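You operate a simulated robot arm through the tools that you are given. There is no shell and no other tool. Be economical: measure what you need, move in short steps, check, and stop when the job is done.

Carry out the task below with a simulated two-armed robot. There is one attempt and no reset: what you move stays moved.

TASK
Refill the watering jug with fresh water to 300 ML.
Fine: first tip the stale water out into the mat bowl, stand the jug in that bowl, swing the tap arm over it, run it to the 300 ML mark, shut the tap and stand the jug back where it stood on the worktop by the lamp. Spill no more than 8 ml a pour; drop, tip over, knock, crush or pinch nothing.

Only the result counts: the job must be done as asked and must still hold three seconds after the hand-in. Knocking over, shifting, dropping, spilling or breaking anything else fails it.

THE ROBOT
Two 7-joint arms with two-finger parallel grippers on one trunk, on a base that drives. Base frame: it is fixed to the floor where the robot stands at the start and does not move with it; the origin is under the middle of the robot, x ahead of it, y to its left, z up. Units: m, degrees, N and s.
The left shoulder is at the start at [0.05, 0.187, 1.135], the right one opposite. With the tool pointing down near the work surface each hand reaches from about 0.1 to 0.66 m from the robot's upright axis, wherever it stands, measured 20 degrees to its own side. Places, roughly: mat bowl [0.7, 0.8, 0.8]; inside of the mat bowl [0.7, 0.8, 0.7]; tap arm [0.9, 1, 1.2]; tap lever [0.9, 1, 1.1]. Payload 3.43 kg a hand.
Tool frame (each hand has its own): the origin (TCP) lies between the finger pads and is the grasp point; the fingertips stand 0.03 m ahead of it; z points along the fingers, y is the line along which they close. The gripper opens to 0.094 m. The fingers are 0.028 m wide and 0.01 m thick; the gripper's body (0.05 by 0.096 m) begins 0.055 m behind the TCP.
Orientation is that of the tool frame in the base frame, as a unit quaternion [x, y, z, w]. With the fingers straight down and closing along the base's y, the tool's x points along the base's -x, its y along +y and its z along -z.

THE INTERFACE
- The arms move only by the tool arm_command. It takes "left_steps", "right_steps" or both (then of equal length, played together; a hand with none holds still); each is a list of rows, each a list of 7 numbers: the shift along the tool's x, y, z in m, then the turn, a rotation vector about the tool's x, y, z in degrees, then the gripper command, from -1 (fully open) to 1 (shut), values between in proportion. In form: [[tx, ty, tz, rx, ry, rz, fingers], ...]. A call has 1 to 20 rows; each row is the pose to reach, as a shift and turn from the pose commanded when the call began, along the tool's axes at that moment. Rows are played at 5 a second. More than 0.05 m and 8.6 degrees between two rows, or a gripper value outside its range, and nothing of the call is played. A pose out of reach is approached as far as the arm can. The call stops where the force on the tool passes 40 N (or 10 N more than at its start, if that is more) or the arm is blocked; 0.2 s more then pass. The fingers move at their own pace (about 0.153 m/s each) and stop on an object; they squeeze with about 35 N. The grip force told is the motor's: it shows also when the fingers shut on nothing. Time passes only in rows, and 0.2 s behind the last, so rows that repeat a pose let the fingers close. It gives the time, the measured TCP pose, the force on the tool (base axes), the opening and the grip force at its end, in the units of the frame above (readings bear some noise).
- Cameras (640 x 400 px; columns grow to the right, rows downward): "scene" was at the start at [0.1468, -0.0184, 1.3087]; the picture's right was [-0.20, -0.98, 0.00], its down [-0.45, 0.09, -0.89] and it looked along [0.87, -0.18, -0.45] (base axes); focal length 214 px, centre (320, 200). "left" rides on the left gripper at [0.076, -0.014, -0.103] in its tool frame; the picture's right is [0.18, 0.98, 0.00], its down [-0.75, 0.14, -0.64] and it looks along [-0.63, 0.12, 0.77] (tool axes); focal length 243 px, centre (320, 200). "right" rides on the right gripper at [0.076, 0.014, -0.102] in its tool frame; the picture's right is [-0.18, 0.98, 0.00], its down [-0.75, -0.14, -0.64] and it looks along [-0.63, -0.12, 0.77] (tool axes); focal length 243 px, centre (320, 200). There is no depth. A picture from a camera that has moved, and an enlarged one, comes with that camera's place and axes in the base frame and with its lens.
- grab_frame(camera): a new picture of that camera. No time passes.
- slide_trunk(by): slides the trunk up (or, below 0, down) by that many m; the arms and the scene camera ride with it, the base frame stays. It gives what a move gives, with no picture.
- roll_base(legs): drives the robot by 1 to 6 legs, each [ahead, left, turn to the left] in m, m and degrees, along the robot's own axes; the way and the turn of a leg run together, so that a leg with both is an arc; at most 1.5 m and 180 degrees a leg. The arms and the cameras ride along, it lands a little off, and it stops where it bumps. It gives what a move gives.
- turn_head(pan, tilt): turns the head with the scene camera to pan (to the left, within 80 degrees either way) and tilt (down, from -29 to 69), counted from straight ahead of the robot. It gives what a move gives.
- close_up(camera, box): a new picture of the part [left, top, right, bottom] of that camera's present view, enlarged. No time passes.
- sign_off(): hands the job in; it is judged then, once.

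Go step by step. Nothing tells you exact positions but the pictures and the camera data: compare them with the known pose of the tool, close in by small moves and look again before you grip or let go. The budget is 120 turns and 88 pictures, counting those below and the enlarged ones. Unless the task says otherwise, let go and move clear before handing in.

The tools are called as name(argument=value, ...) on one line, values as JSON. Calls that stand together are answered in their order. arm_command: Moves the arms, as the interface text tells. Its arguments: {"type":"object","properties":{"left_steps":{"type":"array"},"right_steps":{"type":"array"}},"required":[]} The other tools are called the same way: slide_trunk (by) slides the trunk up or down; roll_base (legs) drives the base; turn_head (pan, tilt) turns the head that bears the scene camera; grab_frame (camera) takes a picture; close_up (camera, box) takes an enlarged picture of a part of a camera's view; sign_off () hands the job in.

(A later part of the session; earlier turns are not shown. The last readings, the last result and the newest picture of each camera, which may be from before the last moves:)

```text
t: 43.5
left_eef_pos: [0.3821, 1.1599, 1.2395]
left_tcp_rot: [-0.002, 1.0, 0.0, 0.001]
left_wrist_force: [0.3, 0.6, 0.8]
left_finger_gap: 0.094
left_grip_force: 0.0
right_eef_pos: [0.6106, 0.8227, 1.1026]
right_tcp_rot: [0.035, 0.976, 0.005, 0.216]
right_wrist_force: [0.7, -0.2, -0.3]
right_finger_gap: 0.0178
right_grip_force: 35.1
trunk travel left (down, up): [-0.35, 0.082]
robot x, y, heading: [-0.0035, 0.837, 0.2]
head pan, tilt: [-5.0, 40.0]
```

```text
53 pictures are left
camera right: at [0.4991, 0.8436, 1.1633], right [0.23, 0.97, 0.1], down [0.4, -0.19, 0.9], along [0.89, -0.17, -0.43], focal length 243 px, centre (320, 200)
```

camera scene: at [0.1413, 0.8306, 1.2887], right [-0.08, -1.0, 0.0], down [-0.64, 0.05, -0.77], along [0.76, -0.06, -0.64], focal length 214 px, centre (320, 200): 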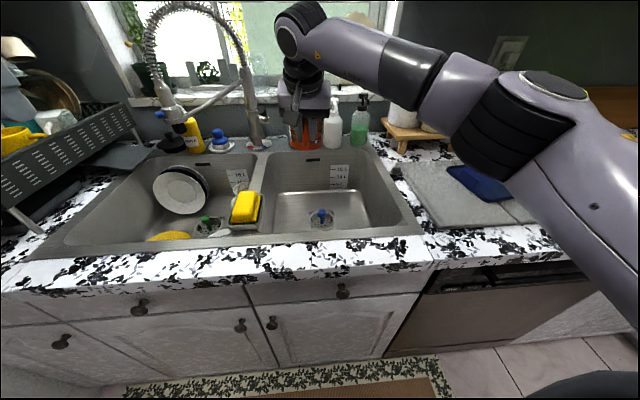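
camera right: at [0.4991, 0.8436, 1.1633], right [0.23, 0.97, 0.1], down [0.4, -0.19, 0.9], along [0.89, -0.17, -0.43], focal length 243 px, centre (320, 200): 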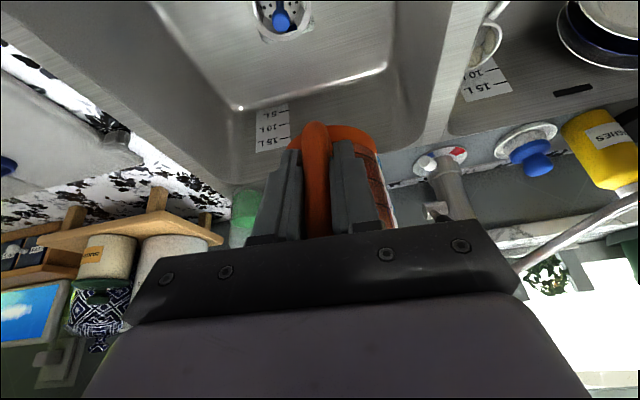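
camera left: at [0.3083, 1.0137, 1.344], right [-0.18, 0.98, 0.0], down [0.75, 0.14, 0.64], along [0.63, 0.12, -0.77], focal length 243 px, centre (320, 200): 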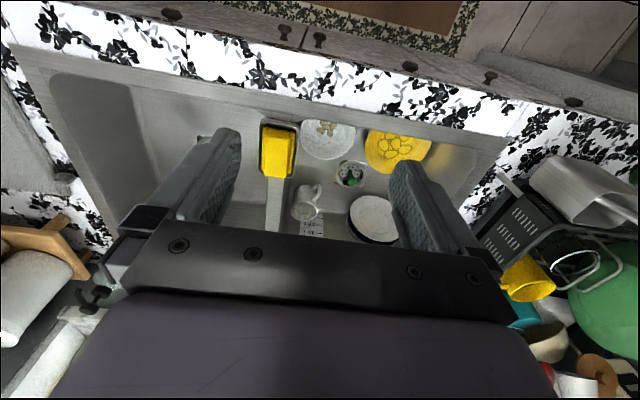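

The jug is still seated the same way in the grip and the tray is where it was. I'll zoom on the tap from here to fix the nozzle and column before choosing the standing spot.

close_up(camera="scene", box=[130, 40, 290, 160])

```text
3.33 times, centred on (210, 100) of scene
camera zoom: at [0.1413, 0.8306, 1.2887], right [-0.08, -1.0, 0.0], down [-0.64, 0.05, -0.77], along [0.76, -0.06, -0.64], focal length 715 px, centre (687, 533)
```

zoom: 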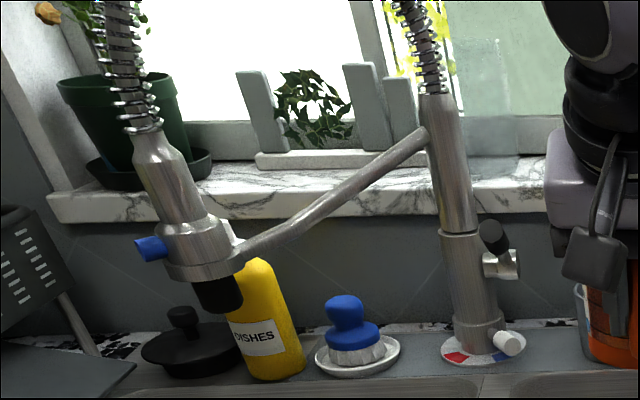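

I need a second viewpoint on the nozzle, so I'll pitch the left hand up a little and use its camera.

arm_command(left_steps=[[0, 0, 0, 0, -8, 0, -1], [0, 0, 0, 0, -16, 0, -1], [0, 0, 0, 0, -24, 0, -1], [0, 0, 0, 0, -32, 0, -1], [0, 0, 0, 0, -32, 0, -1]])

grab_frame(camera="left")

```text
t: 44.7
left_eef_pos: [0.3814, 1.1599, 1.2409]
left_tcp_rot: [-0.002, 0.961, 0.001, 0.277]
left_wrist_force: [0.7, -0.3, 0.0]
left_finger_gap: 0.0938
left_grip_force: 0.1
right_eef_pos: [0.6101, 0.8228, 1.103]
right_tcp_rot: [0.034, 0.976, 0.005, 0.216]
right_wrist_force: [-0.1, 0.0, -0.4]
right_finger_gap: 0.0178
right_grip_force: 34.6
trunk travel left (down, up): [-0.35, 0.082]
robot x, y, heading: [0.0014, 0.8374, 0.2]
head pan, tilt: [-5.0, 40.0]
```

```text
51 pictures are left
camera left: at [0.2631, 1.1456, 1.288], right [-0.16, 0.98, -0.1], down [0.3, 0.14, 0.94], along [0.94, 0.12, -0.31], focal length 243 px, centre (320, 200)
```

left: 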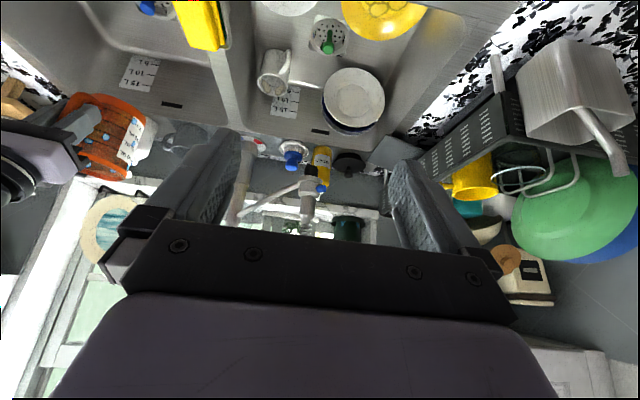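

close_up(camera="left", box=[220, 120, 380, 240])

```text
3.33 times, centred on (300, 180) of left
camera zoom: at [0.2631, 1.1456, 1.288], right [-0.16, 0.98, -0.1], down [0.3, 0.14, 0.94], along [0.94, 0.12, -0.31], focal length 809 px, centre (387, 267)
```

zoom: 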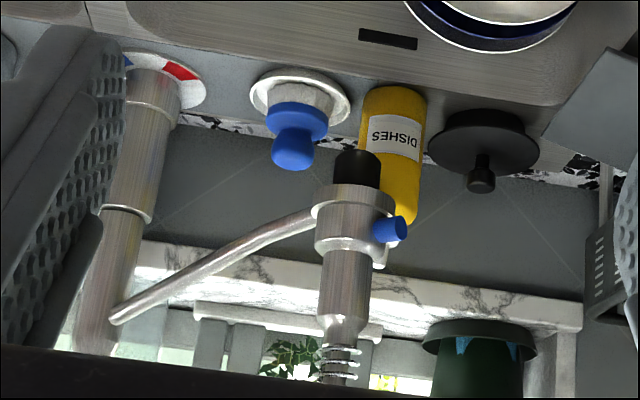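

All four views agree: nozzle tip [0.77, 1.18, 1.04], column [0.945, 1.003], radius 0.248. So the jug should stand at about [0.727, 0.877], clear of the drain; I'll turn it 45° so the handle faces near-right, and bring it above that spot.

arm_command(right_steps=[[-0.009, 0, 0.013, -3.5, 0, -7.4, 1], [-0.018, 0, 0.026, -6.9, 0, -14.8, 1], [-0.026, 0, 0.039, -10.4, 0, -22.3, 1], [-0.035, 0, 0.052, -13.8, 0, -29.7, 1], [-0.044, 0, 0.065, -17.3, 0, -37.1, 1], [-0.044, 0, 0.065, -17.3, 0, -37.1, 1]])

grab_frame(camera="scene")

```text
t: 46.1
left_eef_pos: [0.3817, 1.1592, 1.2412]
left_tcp_rot: [-0.001, 0.961, 0.0, 0.277]
left_wrist_force: [0.0, -1.0, -0.7]
left_finger_gap: 0.094
left_grip_force: 0.0
right_eef_pos: [0.6515, 0.8179, 1.0671]
right_tcp_rot: [-0.242, 0.944, 0.066, 0.214]
right_wrist_force: [0.2, 0.2, -1.6]
right_finger_gap: 0.018
right_grip_force: 35.2
right hand out of reach, approached as far as the arm can: row 4, 5, 6
trunk travel left (down, up): [-0.35, 0.082]
robot x, y, heading: [0.0016, 0.8371, 0.2]
head pan, tilt: [-5.0, 40.0]
```

```text
49 pictures are left
camera scene: at [0.1413, 0.8303, 1.2886], right [-0.08, -1.0, 0.0], down [-0.64, 0.05, -0.77], along [0.76, -0.06, -0.64], focal length 214 px, centre (320, 200)
```

scene: 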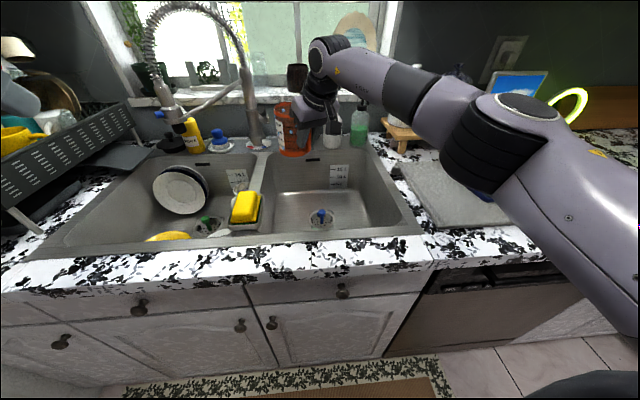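

The arm runs out of reach again. Turning the base 30° to the left brings the right shoulder nearer, so I'll first draw the hand back to the right (jug staying high over the mat edge), then turn.

arm_command(right_steps=[[0.03, -0.027, -0.014, 0, 0, 0, 1], [0.06, -0.054, -0.028, 0, 0, 0, 1], [0.09, -0.081, -0.042, 0, 0, 0, 1], [0.12, -0.108, -0.056, 0, 0, 0, 1], [0.15, -0.135, -0.07, 0, 0, 0, 1], [0.18, -0.162, -0.084, 0, 0, 0, 1], [0.21, -0.189, -0.098, 0, 0, 0, 1], [0.241, -0.217, -0.113, 0, 0, 0, 1], [0.241, -0.217, -0.113, 0, 0, 0, 1]])

grab_frame(camera="scene")

```text
t: 48.1
left_eef_pos: [0.3836, 1.1619, 1.2385]
left_tcp_rot: [-0.002, 0.961, 0.0, 0.275]
left_wrist_force: [1.1, 0.5, -0.2]
left_finger_gap: 0.0942
left_grip_force: 0.0
right_eef_pos: [0.4948, 0.5072, 1.0556]
right_tcp_rot: [-0.233, 0.946, 0.065, 0.218]
right_wrist_force: [-0.1, 0.5, -0.4]
right_finger_gap: 0.0178
right_grip_force: 34.5
right hand out of reach, approached as far as the arm can: row 7, 8, 9
trunk travel left (down, up): [-0.35, 0.082]
robot x, y, heading: [-0.0025, 0.8362, 0.3]
head pan, tilt: [-5.0, 40.0]
```

```text
48 pictures are left
camera scene: at [0.1434, 0.8321, 1.2883], right [-0.08, -1.0, 0.0], down [-0.64, 0.05, -0.76], along [0.76, -0.07, -0.64], focal length 214 px, centre (320, 200)
```

scene: 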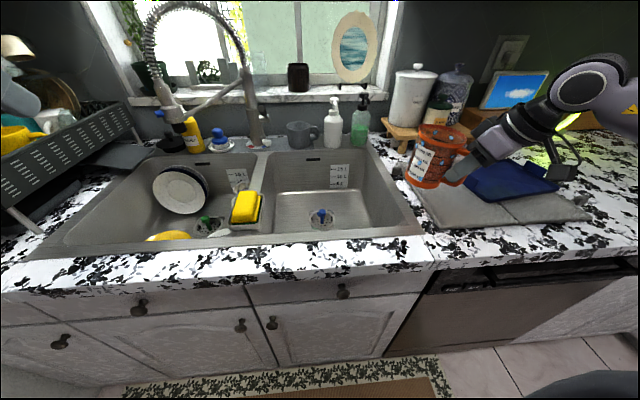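

Clear; now I turn the base 30° to the left, which swings the jug back over the bowl.

roll_base(legs=[[0, 0, 15], [0, 0, 15]])

turn_head(pan=-20, tilt=40)

grab_frame(camera="scene")

```text
t: 50.3
left_eef_pos: [0.172, 1.3069, 1.2414]
left_tcp_rot: [-0.248, 0.928, 0.072, 0.268]
left_wrist_force: [0.5, -0.3, -0.9]
left_finger_gap: 0.0938
left_grip_force: 0.0
right_eef_pos: [0.5929, 0.7957, 1.0554]
right_tcp_rot: [-0.467, 0.854, 0.118, 0.195]
right_wrist_force: [-0.5, 0.0, -0.2]
right_finger_gap: 0.0177
right_grip_force: 34.8
trunk travel left (down, up): [-0.35, 0.082]
robot x, y, heading: [-0.0031, 0.8382, 29.8]
head pan, tilt: [-5.0, 40.0]
```

```text
t: 51.1
left_eef_pos: [0.1717, 1.3071, 1.2401]
left_tcp_rot: [-0.248, 0.929, 0.072, 0.267]
left_wrist_force: [0.6, -0.1, -0.1]
left_finger_gap: 0.094
left_grip_force: 0.1
right_eef_pos: [0.5925, 0.795, 1.0552]
right_tcp_rot: [-0.468, 0.854, 0.119, 0.196]
right_wrist_force: [-0.8, -0.9, -1.3]
right_finger_gap: 0.0175
right_grip_force: 35.6
trunk travel left (down, up): [-0.35, 0.082]
robot x, y, heading: [0.0024, 0.8388, 30.3]
head pan, tilt: [-20.0, 40.0]
```

```text
47 pictures are left
camera scene: at [0.1325, 0.8813, 1.2886], right [0.17, -0.98, 0.0], down [-0.63, -0.11, -0.77], along [0.75, 0.13, -0.64], focal length 214 px, centre (320, 200)
```

scene: 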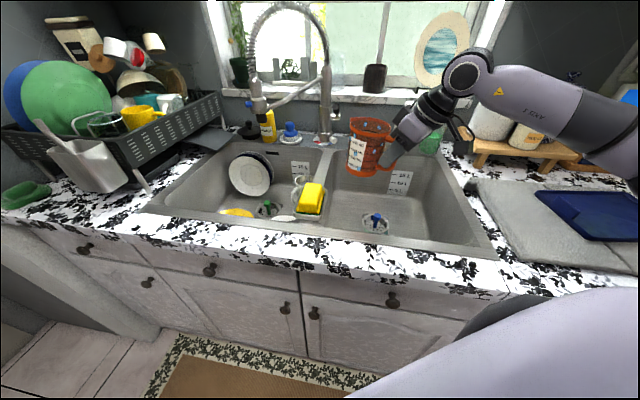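

The jug hangs over the bowl with plenty of reach. I'll move it over the standing spot and lower part of the way.

arm_command(right_steps=[[-0.0215, -0.0257, 0.0105, 0, 0, 0, 1], [-0.043, -0.0513, 0.021, 0, 0, 0, 1], [-0.0645, -0.077, 0.0314, 0, 0, 0, 1], [-0.048, -0.077, 0.065, 0, 0, 0, 1], [-0.0316, -0.077, 0.099, 0, 0, 0, 1], [-0.015, -0.077, 0.1327, 0, 0, 0, 1], [0.0012, -0.077, 0.1664, 0, 0, 0, 1], [0.0012, -0.077, 0.1664, 0, 0, 0, 1]])

grab_frame(camera="scene")

grab_frame(camera="right")

```text
t: 52.9
left_eef_pos: [0.171, 1.3074, 1.2401]
left_tcp_rot: [-0.248, 0.929, 0.071, 0.267]
left_wrist_force: [-0.2, -0.1, 0.6]
left_finger_gap: 0.094
left_grip_force: 0.1
right_eef_pos: [0.611, 0.8165, 0.9539]
right_tcp_rot: [-0.466, 0.855, 0.118, 0.196]
right_wrist_force: [-0.6, -0.4, -1.1]
right_finger_gap: 0.0176
right_grip_force: 35.4
right hand out of reach, approached as far as the arm can: row 1, 2, 3, 4, 5, 6, 7, 8
trunk travel left (down, up): [-0.35, 0.082]
robot x, y, heading: [0.0, 0.8368, 30.0]
head pan, tilt: [-20.0, 40.0]
```

```text
46 pictures are left
camera scene: at [0.1326, 0.8812, 1.2886], right [0.17, -0.99, 0.0], down [-0.63, -0.11, -0.77], along [0.75, 0.13, -0.64], focal length 214 px, centre (320, 200)
```

scene: 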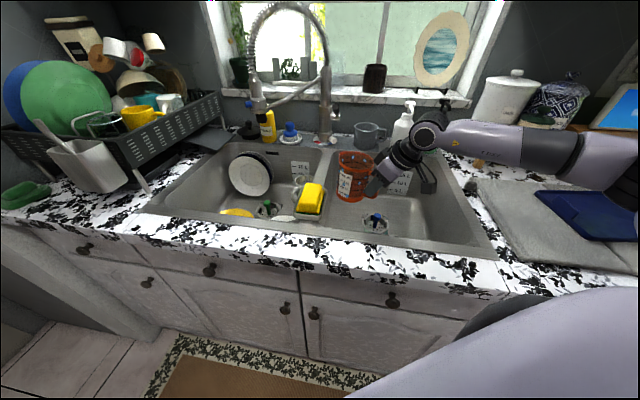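

```text
45 pictures are left
camera right: at [0.5382, 0.7275, 1.0106], right [-0.74, 0.67, 0.1], down [0.34, 0.24, 0.91], along [0.58, 0.7, -0.41], focal length 243 px, centre (320, 200)
```

right: 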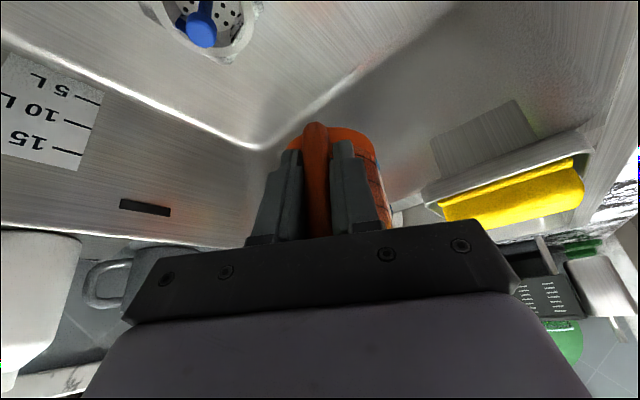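

The limit seems to be the wrist's yaw, not distance. I'll rotate the hand 27° back to the right, which still leaves room in the bowl.

arm_command(right_steps=[[0, 0, 0, 2.95, 0, 6.07, 1], [0, 0, 0, 5.9, 0, 12.15, 1], [0, 0, 0, 8.85, 0, 18.2, 1], [0, 0, 0, 11.8, 0, 24.3, 1], [0, 0, 0, 11.8, 0, 24.3, 1]])

```text
t: 54.1
left_eef_pos: [0.1713, 1.3073, 1.2415]
left_tcp_rot: [-0.248, 0.929, 0.071, 0.267]
left_wrist_force: [0.2, 0.3, -0.1]
left_finger_gap: 0.0941
left_grip_force: 0.0
right_eef_pos: [0.6119, 0.816, 0.9551]
right_tcp_rot: [-0.253, 0.941, 0.069, 0.214]
right_wrist_force: [0.7, 0.8, -0.7]
right_finger_gap: 0.0177
right_grip_force: 34.5
trunk travel left (down, up): [-0.35, 0.082]
robot x, y, heading: [-0.0038, 0.8357, 29.7]
head pan, tilt: [-20.0, 40.0]
```

Good, that reached. Now over the standing spot and down to just above the bowl floor.

arm_command(right_steps=[[-0.027, -0.0065, 0.013, 0, 0, 0, 1], [-0.0545, -0.013, 0.0265, 0, 0, 0, 1], [-0.039, -0.013, 0.059, 0, 0, 0, 1], [-0.022, -0.013, 0.093, 0, 0, 0, 1], [-0.006, -0.013, 0.127, 0, 0, 0, 1], [-0.006, -0.013, 0.127, 0, 0, 0, 1]])

close_up(camera="scene", box=[250, 100, 470, 260])

grab_frame(camera="right")

```text
t: 55.5
left_eef_pos: [0.1724, 1.306, 1.2411]
left_tcp_rot: [-0.248, 0.929, 0.07, 0.267]
left_wrist_force: [-0.1, 0.5, -0.5]
left_finger_gap: 0.0941
left_grip_force: 0.2
right_eef_pos: [0.6677, 0.8399, 0.8451]
right_tcp_rot: [-0.254, 0.941, 0.069, 0.213]
right_wrist_force: [0.7, 0.0, -0.5]
right_finger_gap: 0.0176
right_grip_force: 35.2
trunk travel left (down, up): [-0.35, 0.082]
robot x, y, heading: [0.0001, 0.8384, 30.0]
head pan, tilt: [-20.0, 40.0]
```

```text
2.50 times, centred on (360, 180) of scene
camera zoom: at [0.1325, 0.8813, 1.2887], right [0.17, -0.99, 0.0], down [-0.63, -0.11, -0.77], along [0.75, 0.13, -0.64], focal length 536 px, centre (220, 250)
```

zoom: 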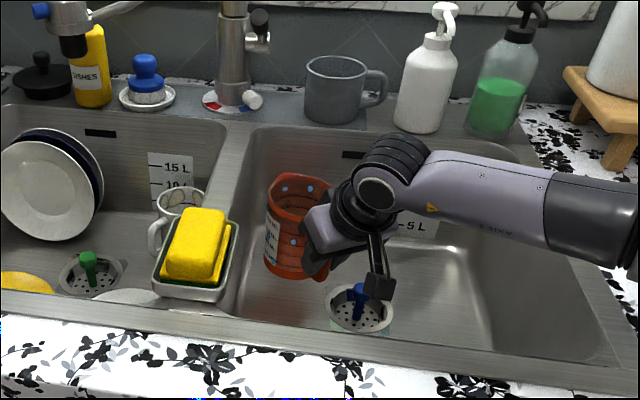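

```text
43 pictures are left
camera right: at [0.5627, 0.7943, 0.9017], right [-0.36, 0.93, 0.1], down [0.42, 0.06, 0.9], along [0.83, 0.36, -0.42], focal length 243 px, centre (320, 200)
```

right: 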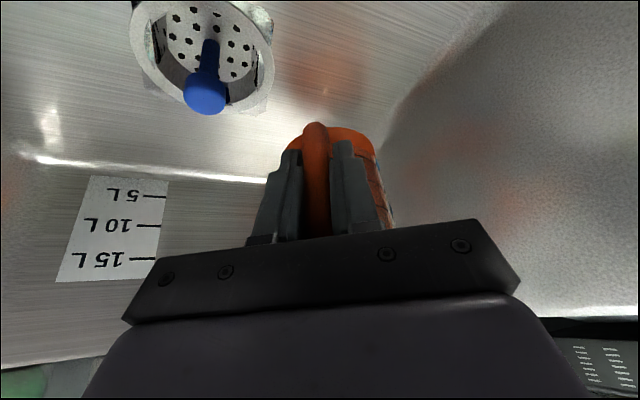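

The jug is well clear of the drain, the divider and the far wall. I'll lower in small steps, watching for contact.

arm_command(right_steps=[[0.0088, 0, 0.018, 0, 0, 0, 1], [0.0175, 0, 0.036, 0, 0, 0, 1], [0.0219, 0, 0.045, 0, 0, 0, 1], [0.0219, 0, 0.045, 0, 0, 0, 1]])

close_up(camera="scene", box=[300, 140, 420, 240])

```text
t: 56.5
left_eef_pos: [0.1714, 1.3075, 1.241]
left_tcp_rot: [-0.249, 0.928, 0.072, 0.267]
left_wrist_force: [-0.4, -0.6, 0.3]
left_finger_gap: 0.094
left_grip_force: 0.0
right_eef_pos: [0.6696, 0.8411, 0.7943]
right_tcp_rot: [-0.254, 0.94, 0.07, 0.215]
right_wrist_force: [0.2, -0.6, 0.6]
right_finger_gap: 0.0175
right_grip_force: 34.9
trunk travel left (down, up): [-0.35, 0.082]
robot x, y, heading: [-0.0021, 0.8364, 29.8]
head pan, tilt: [-20.0, 40.0]
```

```text
4.00 times, centred on (360, 190) of scene
camera zoom: at [0.1323, 0.8812, 1.2887], right [0.17, -0.99, 0.0], down [-0.63, -0.11, -0.77], along [0.75, 0.13, -0.64], focal length 858 px, centre (160, 240)
```

zoom: 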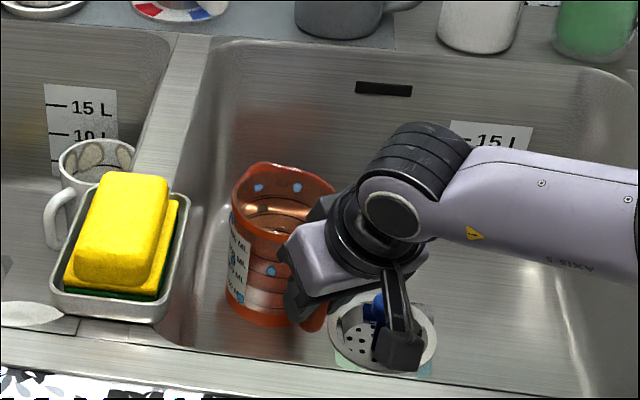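

arm_command(right_steps=[[0.0011, 0, 0.00225, 0, 0, 0, 1], [0.0022, 0, 0.0045, 0, 0, 0, 1], [0.0022, 0, 0.0045, 0, 0, 0, 1]])

arm_command(right_steps=[[0.0011, 0, 0.00225, 0, 0, 0, 1], [0.0022, 0, 0.0045, 0, 0, 0, 1], [0.0022, 0, 0.0045, 0, 0, 0, 1]])

```text
t: 57.3
left_eef_pos: [0.1689, 1.3072, 1.242]
left_tcp_rot: [-0.247, 0.929, 0.07, 0.268]
left_wrist_force: [-0.3, -0.6, 0.3]
left_finger_gap: 0.0939
left_grip_force: 0.0
right_eef_pos: [0.668, 0.8424, 0.794]
right_tcp_rot: [-0.253, 0.94, 0.07, 0.217]
right_wrist_force: [-4.4, -4.9, 20.8]
right_finger_gap: 0.0179
right_grip_force: 34.4
trunk travel left (down, up): [-0.35, 0.082]
robot x, y, heading: [0.0001, 0.8372, 30.2]
head pan, tilt: [-20.0, 40.0]
```

```text
t: 57.9
left_eef_pos: [0.1712, 1.3089, 1.2401]
left_tcp_rot: [-0.249, 0.929, 0.072, 0.265]
left_wrist_force: [0.5, 0.5, 0.7]
left_finger_gap: 0.0939
left_grip_force: 0.0
right_eef_pos: [0.6718, 0.8439, 0.7919]
right_tcp_rot: [-0.252, 0.939, 0.074, 0.221]
right_wrist_force: [1.1, 1.9, 10.9]
right_finger_gap: 0.0175
right_grip_force: 34.7
trunk travel left (down, up): [-0.35, 0.082]
robot x, y, heading: [-0.003, 0.836, 30.0]
head pan, tilt: [-20.0, 40.0]
stopped in row 3 (right hand): the force on the tool passed its limit (the readings are from after the stop); the commanded pose is now the measured one
```

The jug touched the floor at TCP z≈0.793 (floor ≈0.724). I'll relieve the pressure by a millimetre, look, and then open.

arm_command(right_steps=[[-0.0007, 0, -0.0013, 0, 0, 0, 1], [-0.0007, 0, -0.0013, 0, 0, 0, 1]])

close_up(camera="scene", box=[300, 140, 420, 240])

```text
t: 58.5
left_eef_pos: [0.1696, 1.3078, 1.2404]
left_tcp_rot: [-0.248, 0.928, 0.072, 0.268]
left_wrist_force: [0.6, -0.1, 0.9]
left_finger_gap: 0.094
left_grip_force: 0.0
right_eef_pos: [0.6707, 0.8433, 0.7922]
right_tcp_rot: [-0.253, 0.94, 0.072, 0.219]
right_wrist_force: [3.4, 0.2, 14.0]
right_finger_gap: 0.0171
right_grip_force: 34.7
trunk travel left (down, up): [-0.35, 0.082]
robot x, y, heading: [-0.0005, 0.8381, 30.0]
head pan, tilt: [-20.0, 40.0]
```

```text
4.00 times, centred on (360, 190) of scene
camera zoom: at [0.131, 0.8812, 1.2889], right [0.17, -0.99, 0.0], down [-0.63, -0.11, -0.77], along [0.76, 0.13, -0.64], focal length 858 px, centre (160, 240)
```

zoom: 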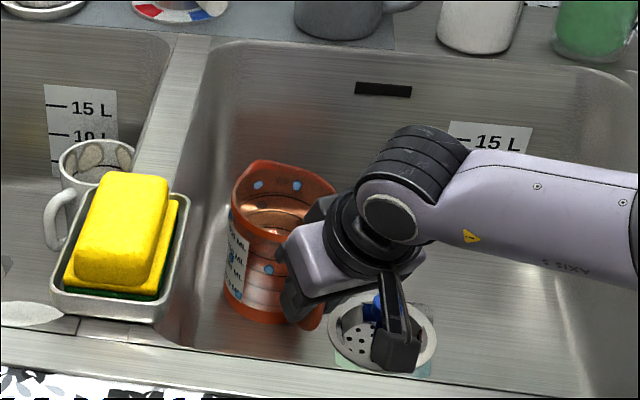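

arm_command(right_steps=[[-0.0009, 0, -0.0018, 0, 0, 0, 1], [-0.0009, 0, -0.0018, 0, 0, 0, 1]])

grab_frame(camera="right")

```text
t: 59.1
left_eef_pos: [0.1707, 1.3073, 1.2428]
left_tcp_rot: [-0.248, 0.928, 0.071, 0.267]
left_wrist_force: [0.1, -0.4, 0.7]
left_finger_gap: 0.0941
left_grip_force: 0.0
right_eef_pos: [0.6696, 0.8431, 0.7919]
right_tcp_rot: [-0.255, 0.94, 0.072, 0.216]
right_wrist_force: [1.5, 2.1, 10.0]
right_finger_gap: 0.0175
right_grip_force: 35.4
trunk travel left (down, up): [-0.35, 0.082]
robot x, y, heading: [-0.0003, 0.8388, 29.6]
head pan, tilt: [-20.0, 40.0]
```

```text
40 pictures are left
camera right: at [0.5644, 0.7965, 0.8494], right [-0.36, 0.93, 0.11], down [0.42, 0.06, 0.91], along [0.83, 0.37, -0.41], focal length 243 px, centre (320, 200)
```

right: 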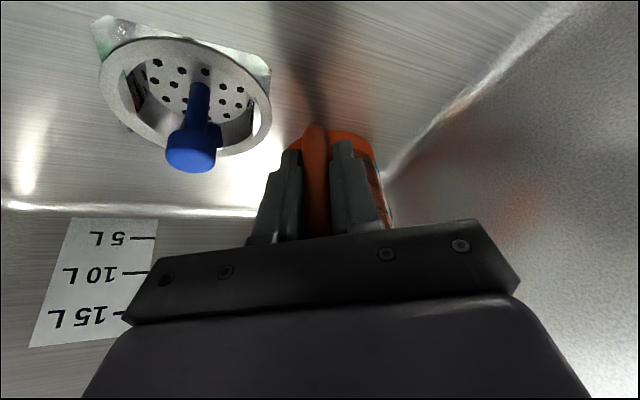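

arm_command(right_steps=[[-0.0011, 0, -0.0022, 0, 0, 0, 1], [-0.0011, 0, -0.0022, 0, 0, 0, 1]])

```text
t: 59.7
left_eef_pos: [0.1703, 1.3086, 1.2407]
left_tcp_rot: [-0.248, 0.928, 0.071, 0.267]
left_wrist_force: [-0.5, 1.1, -0.8]
left_finger_gap: 0.0941
left_grip_force: 0.1
right_eef_pos: [0.6677, 0.8415, 0.7917]
right_tcp_rot: [-0.253, 0.941, 0.07, 0.214]
right_wrist_force: [-0.5, -0.3, 0.6]
right_finger_gap: 0.018
right_grip_force: 34.7
trunk travel left (down, up): [-0.35, 0.082]
robot x, y, heading: [-0.0017, 0.8371, 29.9]
head pan, tilt: [-20.0, 40.0]
```

The load is off and the jug stands on the floor. I'll open only partway (the drain knob is near the right finger) and back out along the tool axis.

arm_command(right_steps=[[0, 0, 0, 0, 0, 0, 0.4], [0, 0, 0, 0, 0, 0, 0.1], [0, 0, 0, 0, 0, 0, 0.1]])

close_up(camera="scene", box=[300, 140, 420, 240])

```text
t: 60.5
left_eef_pos: [0.1708, 1.3072, 1.2414]
left_tcp_rot: [-0.248, 0.929, 0.072, 0.266]
left_wrist_force: [-0.5, 0.6, -0.2]
left_finger_gap: 0.0938
left_grip_force: 0.1
right_eef_pos: [0.6704, 0.8425, 0.7944]
right_tcp_rot: [-0.254, 0.94, 0.073, 0.216]
right_wrist_force: [0.9, -0.1, 0.2]
right_finger_gap: 0.0423
right_grip_force: 0.2
trunk travel left (down, up): [-0.35, 0.082]
robot x, y, heading: [-0.001, 0.8357, 29.9]
head pan, tilt: [-20.0, 40.0]
```

```text
4.00 times, centred on (360, 190) of scene
camera zoom: at [0.1323, 0.8811, 1.2887], right [0.17, -0.99, 0.0], down [-0.63, -0.11, -0.77], along [0.75, 0.13, -0.64], focal length 858 px, centre (160, 240)
```

zoom: 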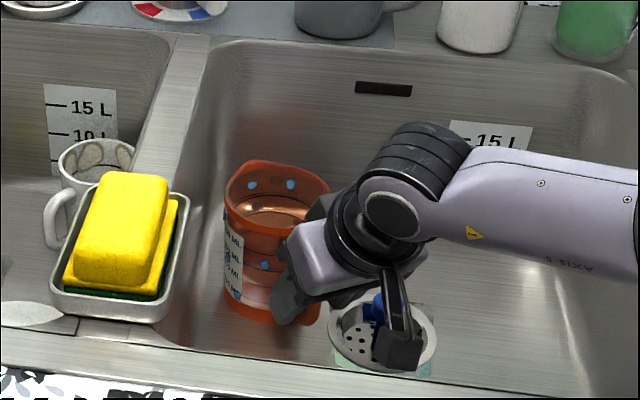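

The jug stands upright on its own. Backing the right hand out along its axis.

arm_command(right_steps=[[0, 0, -0.02, 0, 0, 0, 0.1], [0, 0, -0.05, 0, 0, 0, 0.1], [0, 0, -0.09, 0, 0, 0, 0.1], [0, 0, -0.13, 0, 0, 0, 0], [0, 0, -0.17, 0, 0, 0, -0.5], [0, 0, -0.21, 0, 0, 0, -1], [0, 0, -0.25, 0, 0, 0, -1]])

grab_frame(camera="scene")

grab_frame(camera="right")

```text
t: 62.1
left_eef_pos: [0.1717, 1.3069, 1.2416]
left_tcp_rot: [-0.248, 0.929, 0.071, 0.267]
left_wrist_force: [-0.2, 0.4, -0.8]
left_finger_gap: 0.094
left_grip_force: 0.1
right_eef_pos: [0.5771, 0.7795, 1.0167]
right_tcp_rot: [-0.253, 0.94, 0.072, 0.216]
right_wrist_force: [0.0, -0.3, 0.1]
right_finger_gap: 0.094
right_grip_force: 0.1
trunk travel left (down, up): [-0.35, 0.082]
robot x, y, heading: [0.0009, 0.8327, 29.7]
head pan, tilt: [-20.0, 40.0]
```

```text
38 pictures are left
camera scene: at [0.132, 0.8811, 1.2887], right [0.17, -0.99, 0.0], down [-0.63, -0.11, -0.77], along [0.75, 0.13, -0.64], focal length 214 px, centre (320, 200)
```

scene: 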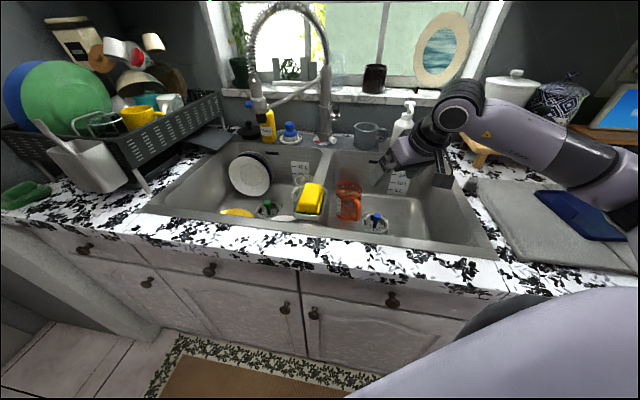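

```text
37 pictures are left
camera right: at [0.4724, 0.7337, 1.0752], right [-0.36, 0.93, 0.11], down [0.42, 0.06, 0.91], along [0.83, 0.37, -0.41], focal length 243 px, centre (320, 200)
```

right: 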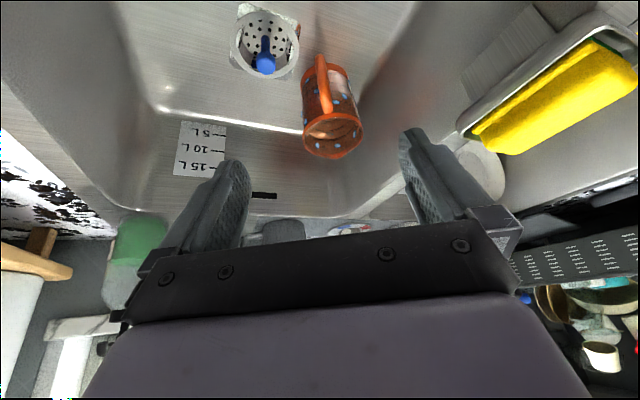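

The jug stands at about [0.73, 0.88], as planned. Next the tap arm: I'll turn the base to bring the left shoulder forward and shift left a bit, for the left hand to straddle the nozzle tube above its blue knob.

roll_base(legs=[[0, 0, -25], [0, 0, -25], [-0.038, 0.103, 0]])

turn_head(pan=30, tilt=25)

grab_frame(camera="scene")

```text
t: 65.8
left_eef_pos: [0.4702, 1.1195, 1.2397]
left_tcp_rot: [0.169, 0.946, -0.049, 0.272]
left_wrist_force: [-0.4, 0.3, -0.1]
left_finger_gap: 0.0941
left_grip_force: 0.1
right_eef_pos: [0.3275, 0.4693, 1.017]
right_tcp_rot: [0.167, 0.959, -0.027, 0.227]
right_wrist_force: [-0.3, 0.4, 0.1]
right_finger_gap: 0.0941
right_grip_force: 0.2
trunk travel left (down, up): [-0.35, 0.082]
robot x, y, heading: [0.0011, 0.9485, -20.2]
head pan, tilt: [-20.0, 40.0]
```

```text
t: 67.0
left_eef_pos: [0.4697, 1.118, 1.2409]
left_tcp_rot: [0.167, 0.946, -0.048, 0.272]
left_wrist_force: [-0.1, -0.5, -0.2]
left_finger_gap: 0.0941
left_grip_force: 0.1
right_eef_pos: [0.3289, 0.4675, 1.0177]
right_tcp_rot: [0.167, 0.959, -0.027, 0.226]
right_wrist_force: [0.2, 0.0, 0.0]
right_finger_gap: 0.094
right_grip_force: 0.1
trunk travel left (down, up): [-0.35, 0.082]
robot x, y, heading: [0.0006, 0.948, -20.3]
head pan, tilt: [30.0, 25.0]
```

```text
36 pictures are left
camera scene: at [0.1443, 0.9441, 1.312], right [0.17, -0.99, 0.0], down [-0.42, -0.07, -0.91], along [0.89, 0.16, -0.42], focal length 214 px, centre (320, 200)
```

scene: 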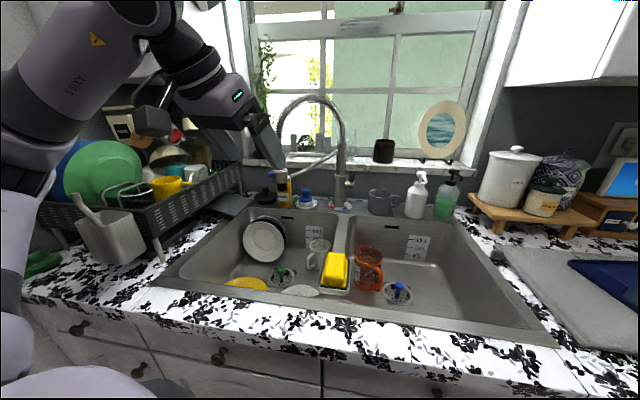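

I'll bring the left hand, nearly level, to just short of the nozzle tube at z≈1.145, fingers open.

arm_command(left_steps=[[-0.0164, 0.027, 0.0289, 0, -7.2, 0, -1], [-0.0328, 0.0539, 0.0578, 0, -14.3, 0, -1], [-0.0492, 0.0808, 0.0868, 0, -21.5, 0, -1], [-0.0655, 0.1078, 0.1157, 0, -28.7, 0, -1], [-0.0819, 0.1348, 0.1446, 0, -35.8, 0, -1], [-0.0983, 0.1617, 0.1735, 0, -43, 0, -1], [-0.0983, 0.1617, 0.1735, 0, -43, 0, -1]])

grab_frame(camera="left")

close_up(camera="scene", box=[200, 80, 380, 220])

```text
t: 68.6
left_eef_pos: [0.6937, 1.2112, 1.1455]
left_tcp_rot: [0.139, 0.78, -0.106, 0.601]
left_wrist_force: [0.0, -0.4, -0.6]
left_finger_gap: 0.094
left_grip_force: 0.0
right_eef_pos: [0.3272, 0.4683, 1.0175]
right_tcp_rot: [0.167, 0.959, -0.025, 0.226]
right_wrist_force: [-0.2, -0.6, -0.4]
right_finger_gap: 0.0939
right_grip_force: 0.1
trunk travel left (down, up): [-0.35, 0.082]
robot x, y, heading: [-0.0, 0.9504, -20.3]
head pan, tilt: [30.0, 25.0]
```

```text
35 pictures are left
camera left: at [0.5767, 1.2395, 1.0995], right [0.29, 0.94, -0.18], down [-0.35, 0.28, 0.89], along [0.89, -0.2, 0.41], focal length 243 px, centre (320, 200)
```

left: 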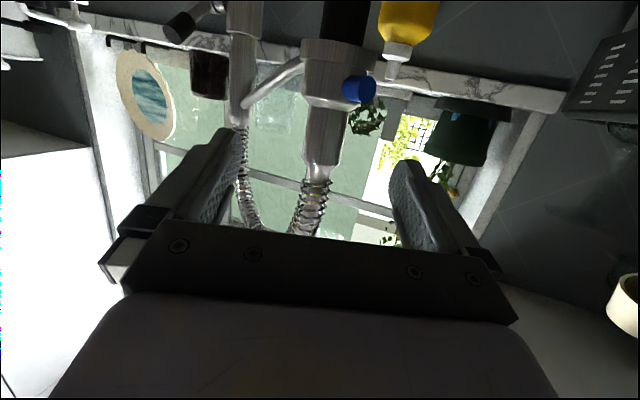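

```text
2.86 times, centred on (290, 150) of scene
camera zoom: at [0.1441, 0.9441, 1.312], right [0.17, -0.99, 0.0], down [-0.42, -0.07, -0.91], along [0.89, 0.16, -0.42], focal length 613 px, centre (406, 343)
```

zoom: 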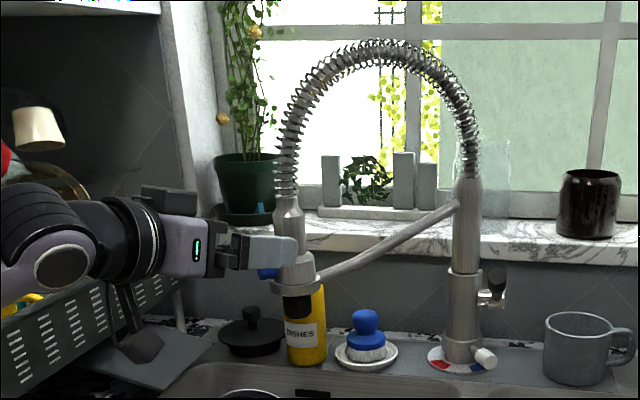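

The tube sits centred between the open fingers at the right height. I'll slide forward to straddle it.

arm_command(left_steps=[[-0.0065, 0, 0.0242, 0, 0, 0, -1], [-0.013, 0, 0.0483, 0, 0, 0, -1], [-0.0181, 0, 0.0676, 0, 0, 0, -1], [-0.0181, 0, 0.0676, 0, 0, 0, -1]])

grab_frame(camera="left")

```text
t: 69.6
left_eef_pos: [0.7571, 1.1861, 1.1473]
left_tcp_rot: [0.138, 0.781, -0.106, 0.6]
left_wrist_force: [-0.1, -0.6, 0.3]
left_finger_gap: 0.0941
left_grip_force: 0.0
right_eef_pos: [0.3277, 0.4681, 1.0172]
right_tcp_rot: [0.168, 0.959, -0.027, 0.226]
right_wrist_force: [0.3, -0.3, 0.5]
right_finger_gap: 0.094
right_grip_force: 0.1
trunk travel left (down, up): [-0.35, 0.082]
robot x, y, heading: [-0.0013, 0.9459, -20.0]
head pan, tilt: [30.0, 25.0]
```

```text
33 pictures are left
camera left: at [0.6407, 1.2131, 1.1012], right [0.29, 0.94, -0.18], down [-0.35, 0.28, 0.89], along [0.89, -0.2, 0.41], focal length 243 px, centre (320, 200)
```

left: 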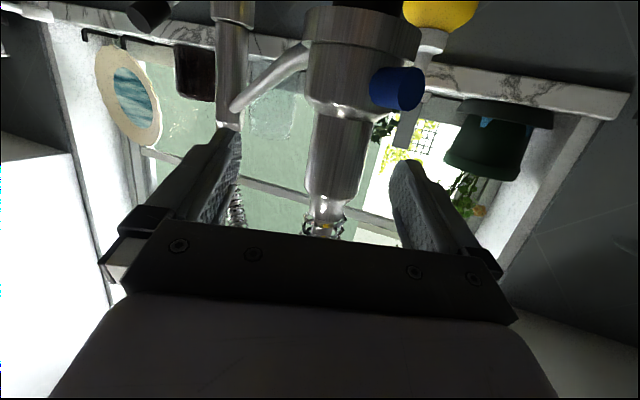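

The fingers straddle the tube. I'll now lead it along its arc around the column, the first half, and check.

arm_command(left_steps=[[0.0027, -0.0303, -0.01, 0, 0, 0, -1], [0.0043, -0.0679, -0.0162, 0, 0, 0, -1], [0.0049, -0.1005, -0.0182, 0, 0, 0, -1], [0.0043, -0.1381, -0.0162, 0, 0, 0, -1], [0.0026, -0.1708, -0.0099, 0, 0, 0, -1], [-0.0002, -0.2072, 0.0009, 0, 0, 0, -1]])

grab_frame(camera="scene")

grab_frame(camera="left")

```text
t: 71.0
left_eef_pos: [0.6875, 0.9906, 1.1473]
left_tcp_rot: [0.139, 0.781, -0.107, 0.6]
left_wrist_force: [0.0, 0.9, -1.4]
left_finger_gap: 0.094
left_grip_force: 0.0
right_eef_pos: [0.3292, 0.4681, 1.0171]
right_tcp_rot: [0.168, 0.959, -0.027, 0.226]
right_wrist_force: [0.4, -0.3, 0.0]
right_finger_gap: 0.0942
right_grip_force: 0.1
trunk travel left (down, up): [-0.35, 0.082]
robot x, y, heading: [0.0021, 0.9463, -20.1]
head pan, tilt: [30.0, 25.0]
```

```text
32 pictures are left
camera scene: at [0.1443, 0.9435, 1.312], right [0.17, -0.99, 0.0], down [-0.42, -0.07, -0.91], along [0.89, 0.16, -0.42], focal length 214 px, centre (320, 200)
```

scene: 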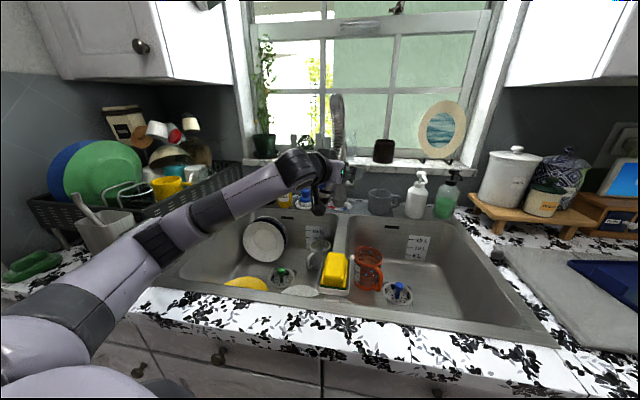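

```text
31 pictures are left
camera left: at [0.5703, 1.0162, 1.1006], right [0.29, 0.94, -0.18], down [-0.35, 0.28, 0.89], along [0.89, -0.2, 0.41], focal length 243 px, centre (320, 200)
```

left: 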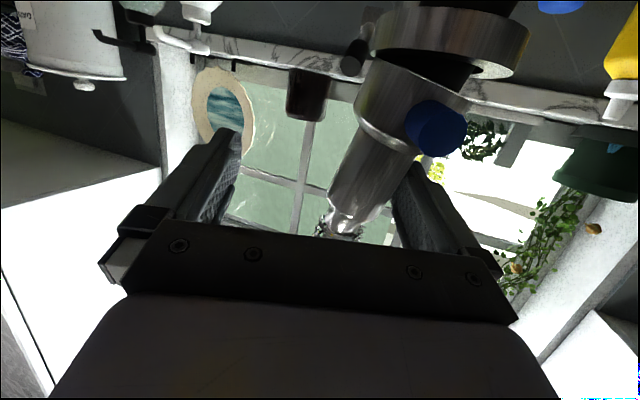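

The tap arm follows, but the nozzle head looks tilted relative to its holder ring. I'll zoom in to check before continuing.

close_up(camera="left", box=[260, 0, 580, 220])

close_up(camera="scene", box=[260, 70, 400, 220])

```text
1.82 times, centred on (420, 110) of left
camera zoom: at [0.5703, 1.0162, 1.1006], right [0.29, 0.94, -0.18], down [-0.35, 0.28, 0.89], along [0.89, -0.2, 0.41], focal length 441 px, centre (138, 364)
```

zoom: 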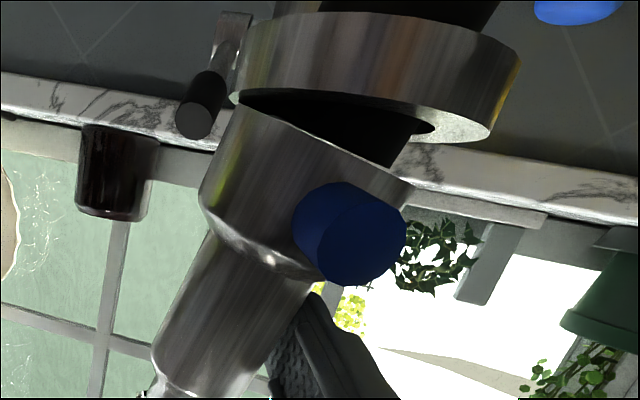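

```text
2.67 times, centred on (330, 145) of scene
camera zoom: at [0.1443, 0.9435, 1.312], right [0.17, -0.99, 0.0], down [-0.42, -0.07, -0.91], along [0.89, 0.16, -0.42], focal length 572 px, centre (293, 347)
```

zoom: 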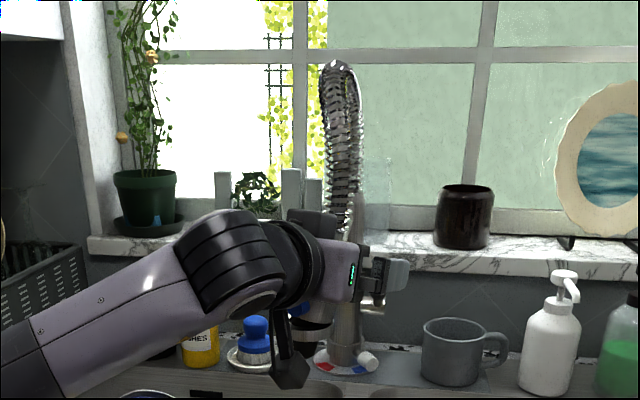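

The spray head pivots in its holder when pushed at the top. I'll ease the hand back a little to let it reseat, then push at the ring instead.

arm_command(left_steps=[[0, 0.01, 0, 0, 0, 0, -1], [0, 0.02, 0, 0, 0, 0, -1], [0, 0.03, 0, 0, 0, 0, -1], [0, 0.03, 0, 0, 0, 0, -1], [0, 0.03, 0, 0, 0, 0, -1]])

grab_frame(camera="left")

```text
t: 72.2
left_eef_pos: [0.6964, 1.0189, 1.1453]
left_tcp_rot: [0.138, 0.781, -0.106, 0.6]
left_wrist_force: [0.6, 0.5, 0.1]
left_finger_gap: 0.094
left_grip_force: 0.1
right_eef_pos: [0.3276, 0.4681, 1.016]
right_tcp_rot: [0.168, 0.959, -0.027, 0.226]
right_wrist_force: [-0.4, -0.6, -0.5]
right_finger_gap: 0.0939
right_grip_force: 0.0
trunk travel left (down, up): [-0.35, 0.082]
robot x, y, heading: [-0.0025, 0.946, -20.3]
head pan, tilt: [30.0, 25.0]
```

```text
28 pictures are left
camera left: at [0.5808, 1.0462, 1.0993], right [0.29, 0.94, -0.18], down [-0.35, 0.28, 0.89], along [0.89, -0.2, 0.41], focal length 243 px, centre (320, 200)
```

left: 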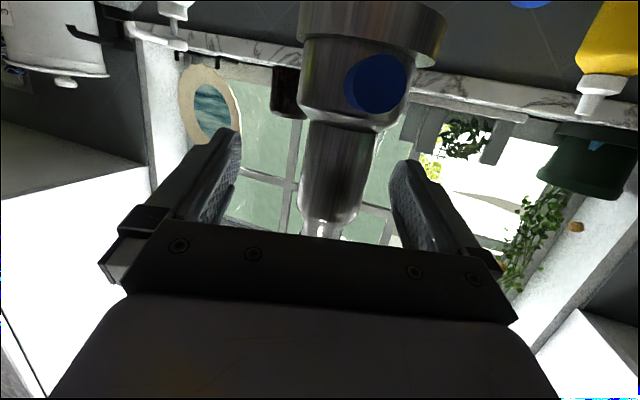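

The head has reseated. I'll back off a touch and lower the hand to ring height (z≈1.07), keeping the straddle.

arm_command(left_steps=[[0.0065, 0.01, -0.0241, 0, 0, 0, -1], [0.03, 0.01, -0.0178, 0, 0, 0, -1], [0.0535, 0.01, -0.0115, 0, 0, 0, -1], [0.077, 0.01, -0.0052, 0, 0, 0, -1], [0.077, 0.01, -0.0052, 0, 0, 0, -1]])

grab_frame(camera="left")

```text
t: 73.4
left_eef_pos: [0.6774, 1.0366, 1.0732]
left_tcp_rot: [0.139, 0.781, -0.107, 0.599]
left_wrist_force: [-0.3, 0.4, -0.3]
left_finger_gap: 0.0939
left_grip_force: 0.1
right_eef_pos: [0.3279, 0.4698, 1.0166]
right_tcp_rot: [0.168, 0.959, -0.027, 0.228]
right_wrist_force: [0.5, -1.0, 0.1]
right_finger_gap: 0.0941
right_grip_force: 0.0
trunk travel left (down, up): [-0.35, 0.082]
robot x, y, heading: [-0.0018, 0.9511, -20.0]
head pan, tilt: [30.0, 25.0]
```

```text
27 pictures are left
camera left: at [0.5615, 1.0643, 1.0269], right [0.29, 0.94, -0.18], down [-0.35, 0.28, 0.89], along [0.89, -0.2, 0.41], focal length 243 px, centre (320, 200)
```

left: 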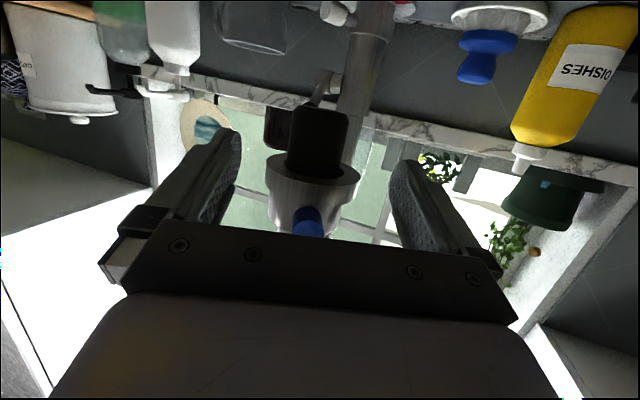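

The ring and the black tip sit between the fingers. I'll lead it along the rest of the arc, turning the hand slightly with it.

arm_command(left_steps=[[-0.0016, -0.0225, 0.0058, -2.9, 0, -0.8, -1], [-0.0032, -0.0451, 0.0119, -6.8, 0, -1.8, -1], [-0.0075, -0.0788, 0.0279, -13.5, 0, -3.6, -1], [-0.0129, -0.1097, 0.048, -19.3, 0, -5.2, -1], [-0.0184, -0.1339, 0.0687, -24.2, 0, -6.5, -1], [-0.0246, -0.1555, 0.0918, -29, 0, -7.8, -1], [-0.0246, -0.1555, 0.0918, -29, 0, -7.8, -1]])

grab_frame(camera="left")

grab_frame(camera="scene")

```text
t: 75.0
left_eef_pos: [0.711, 0.8584, 1.0751]
left_tcp_rot: [-0.07, 0.79, 0.053, 0.607]
left_wrist_force: [0.0, 0.1, 0.2]
left_finger_gap: 0.094
left_grip_force: 0.2
right_eef_pos: [0.3297, 0.4682, 1.0161]
right_tcp_rot: [0.166, 0.959, -0.026, 0.226]
right_wrist_force: [-0.1, 0.4, -0.3]
right_finger_gap: 0.0939
right_grip_force: 0.0
trunk travel left (down, up): [-0.35, 0.082]
robot x, y, heading: [-0.0022, 0.9477, -20.4]
head pan, tilt: [30.0, 25.0]
```

```text
26 pictures are left
camera left: at [0.5969, 0.8235, 1.0279], right [-0.22, 0.96, -0.18], down [-0.44, 0.07, 0.89], along [0.87, 0.27, 0.41], focal length 243 px, centre (320, 200)
```

left: 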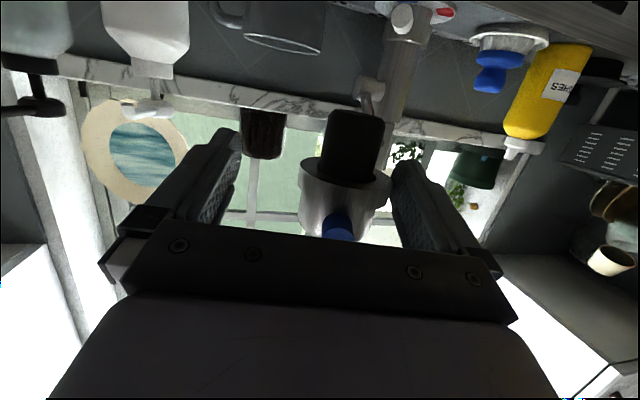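

```text
25 pictures are left
camera scene: at [0.1443, 0.9445, 1.312], right [0.17, -0.99, 0.0], down [-0.42, -0.07, -0.91], along [0.89, 0.16, -0.42], focal length 214 px, centre (320, 200)
```

scene: 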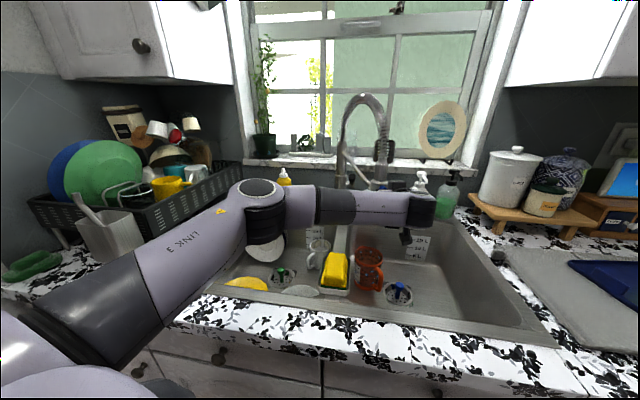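

The nozzle tip now hangs at about [0.731, 0.876], right over the jug. I'll zoom in on the lever from here.

close_up(camera="left", box=[320, 0, 480, 130])

arm_command(left_steps=[[0.0129, 0, -0.0483, 0, 0, 0, -1], [0.0259, 0, -0.0966, 0, 0, 0, -1], [0.0389, 0, -0.145, 0, 0, 0, -1], [0.0389, 0, -0.145, 0, 0, 0, -1]])

grab_frame(camera="left")

close_up(camera="scene", box=[290, 80, 430, 220])

```text
3.08 times, centred on (400, 65) of left
camera zoom: at [0.5969, 0.8235, 1.0279], right [-0.22, 0.96, -0.18], down [-0.44, 0.07, 0.89], along [0.87, 0.27, 0.41], focal length 746 px, centre (74, 615)
```

zoom: 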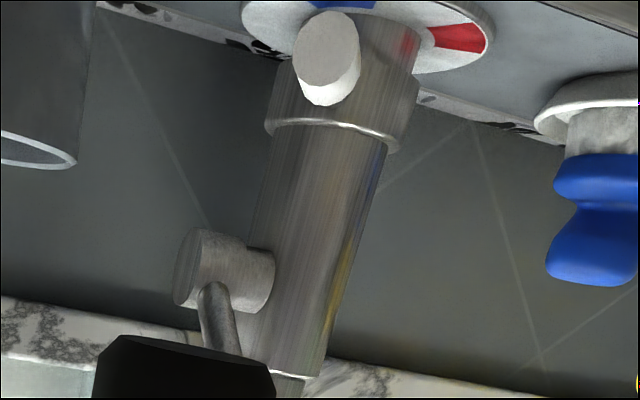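

```text
refused: row 3 steps farther than a row can; nothing moved
```

```text
23 pictures are left
camera left: at [0.5969, 0.8235, 1.0279], right [-0.22, 0.96, -0.18], down [-0.44, 0.07, 0.89], along [0.87, 0.27, 0.41], focal length 243 px, centre (320, 200)
```

left: 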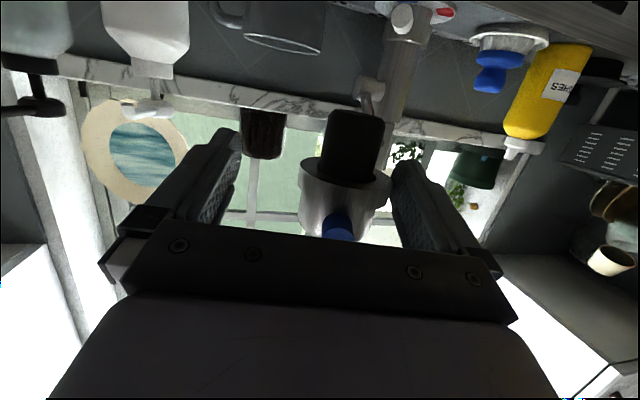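

```text
2.86 times, centred on (360, 150) of scene
camera zoom: at [0.1443, 0.9445, 1.312], right [0.17, -0.99, 0.0], down [-0.42, -0.07, -0.91], along [0.89, 0.16, -0.42], focal length 613 px, centre (206, 343)
```

zoom: 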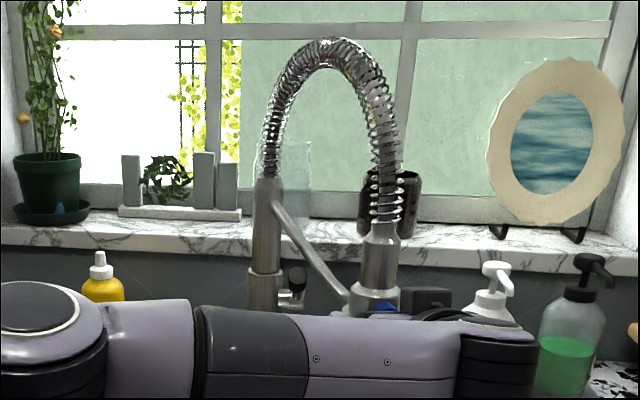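

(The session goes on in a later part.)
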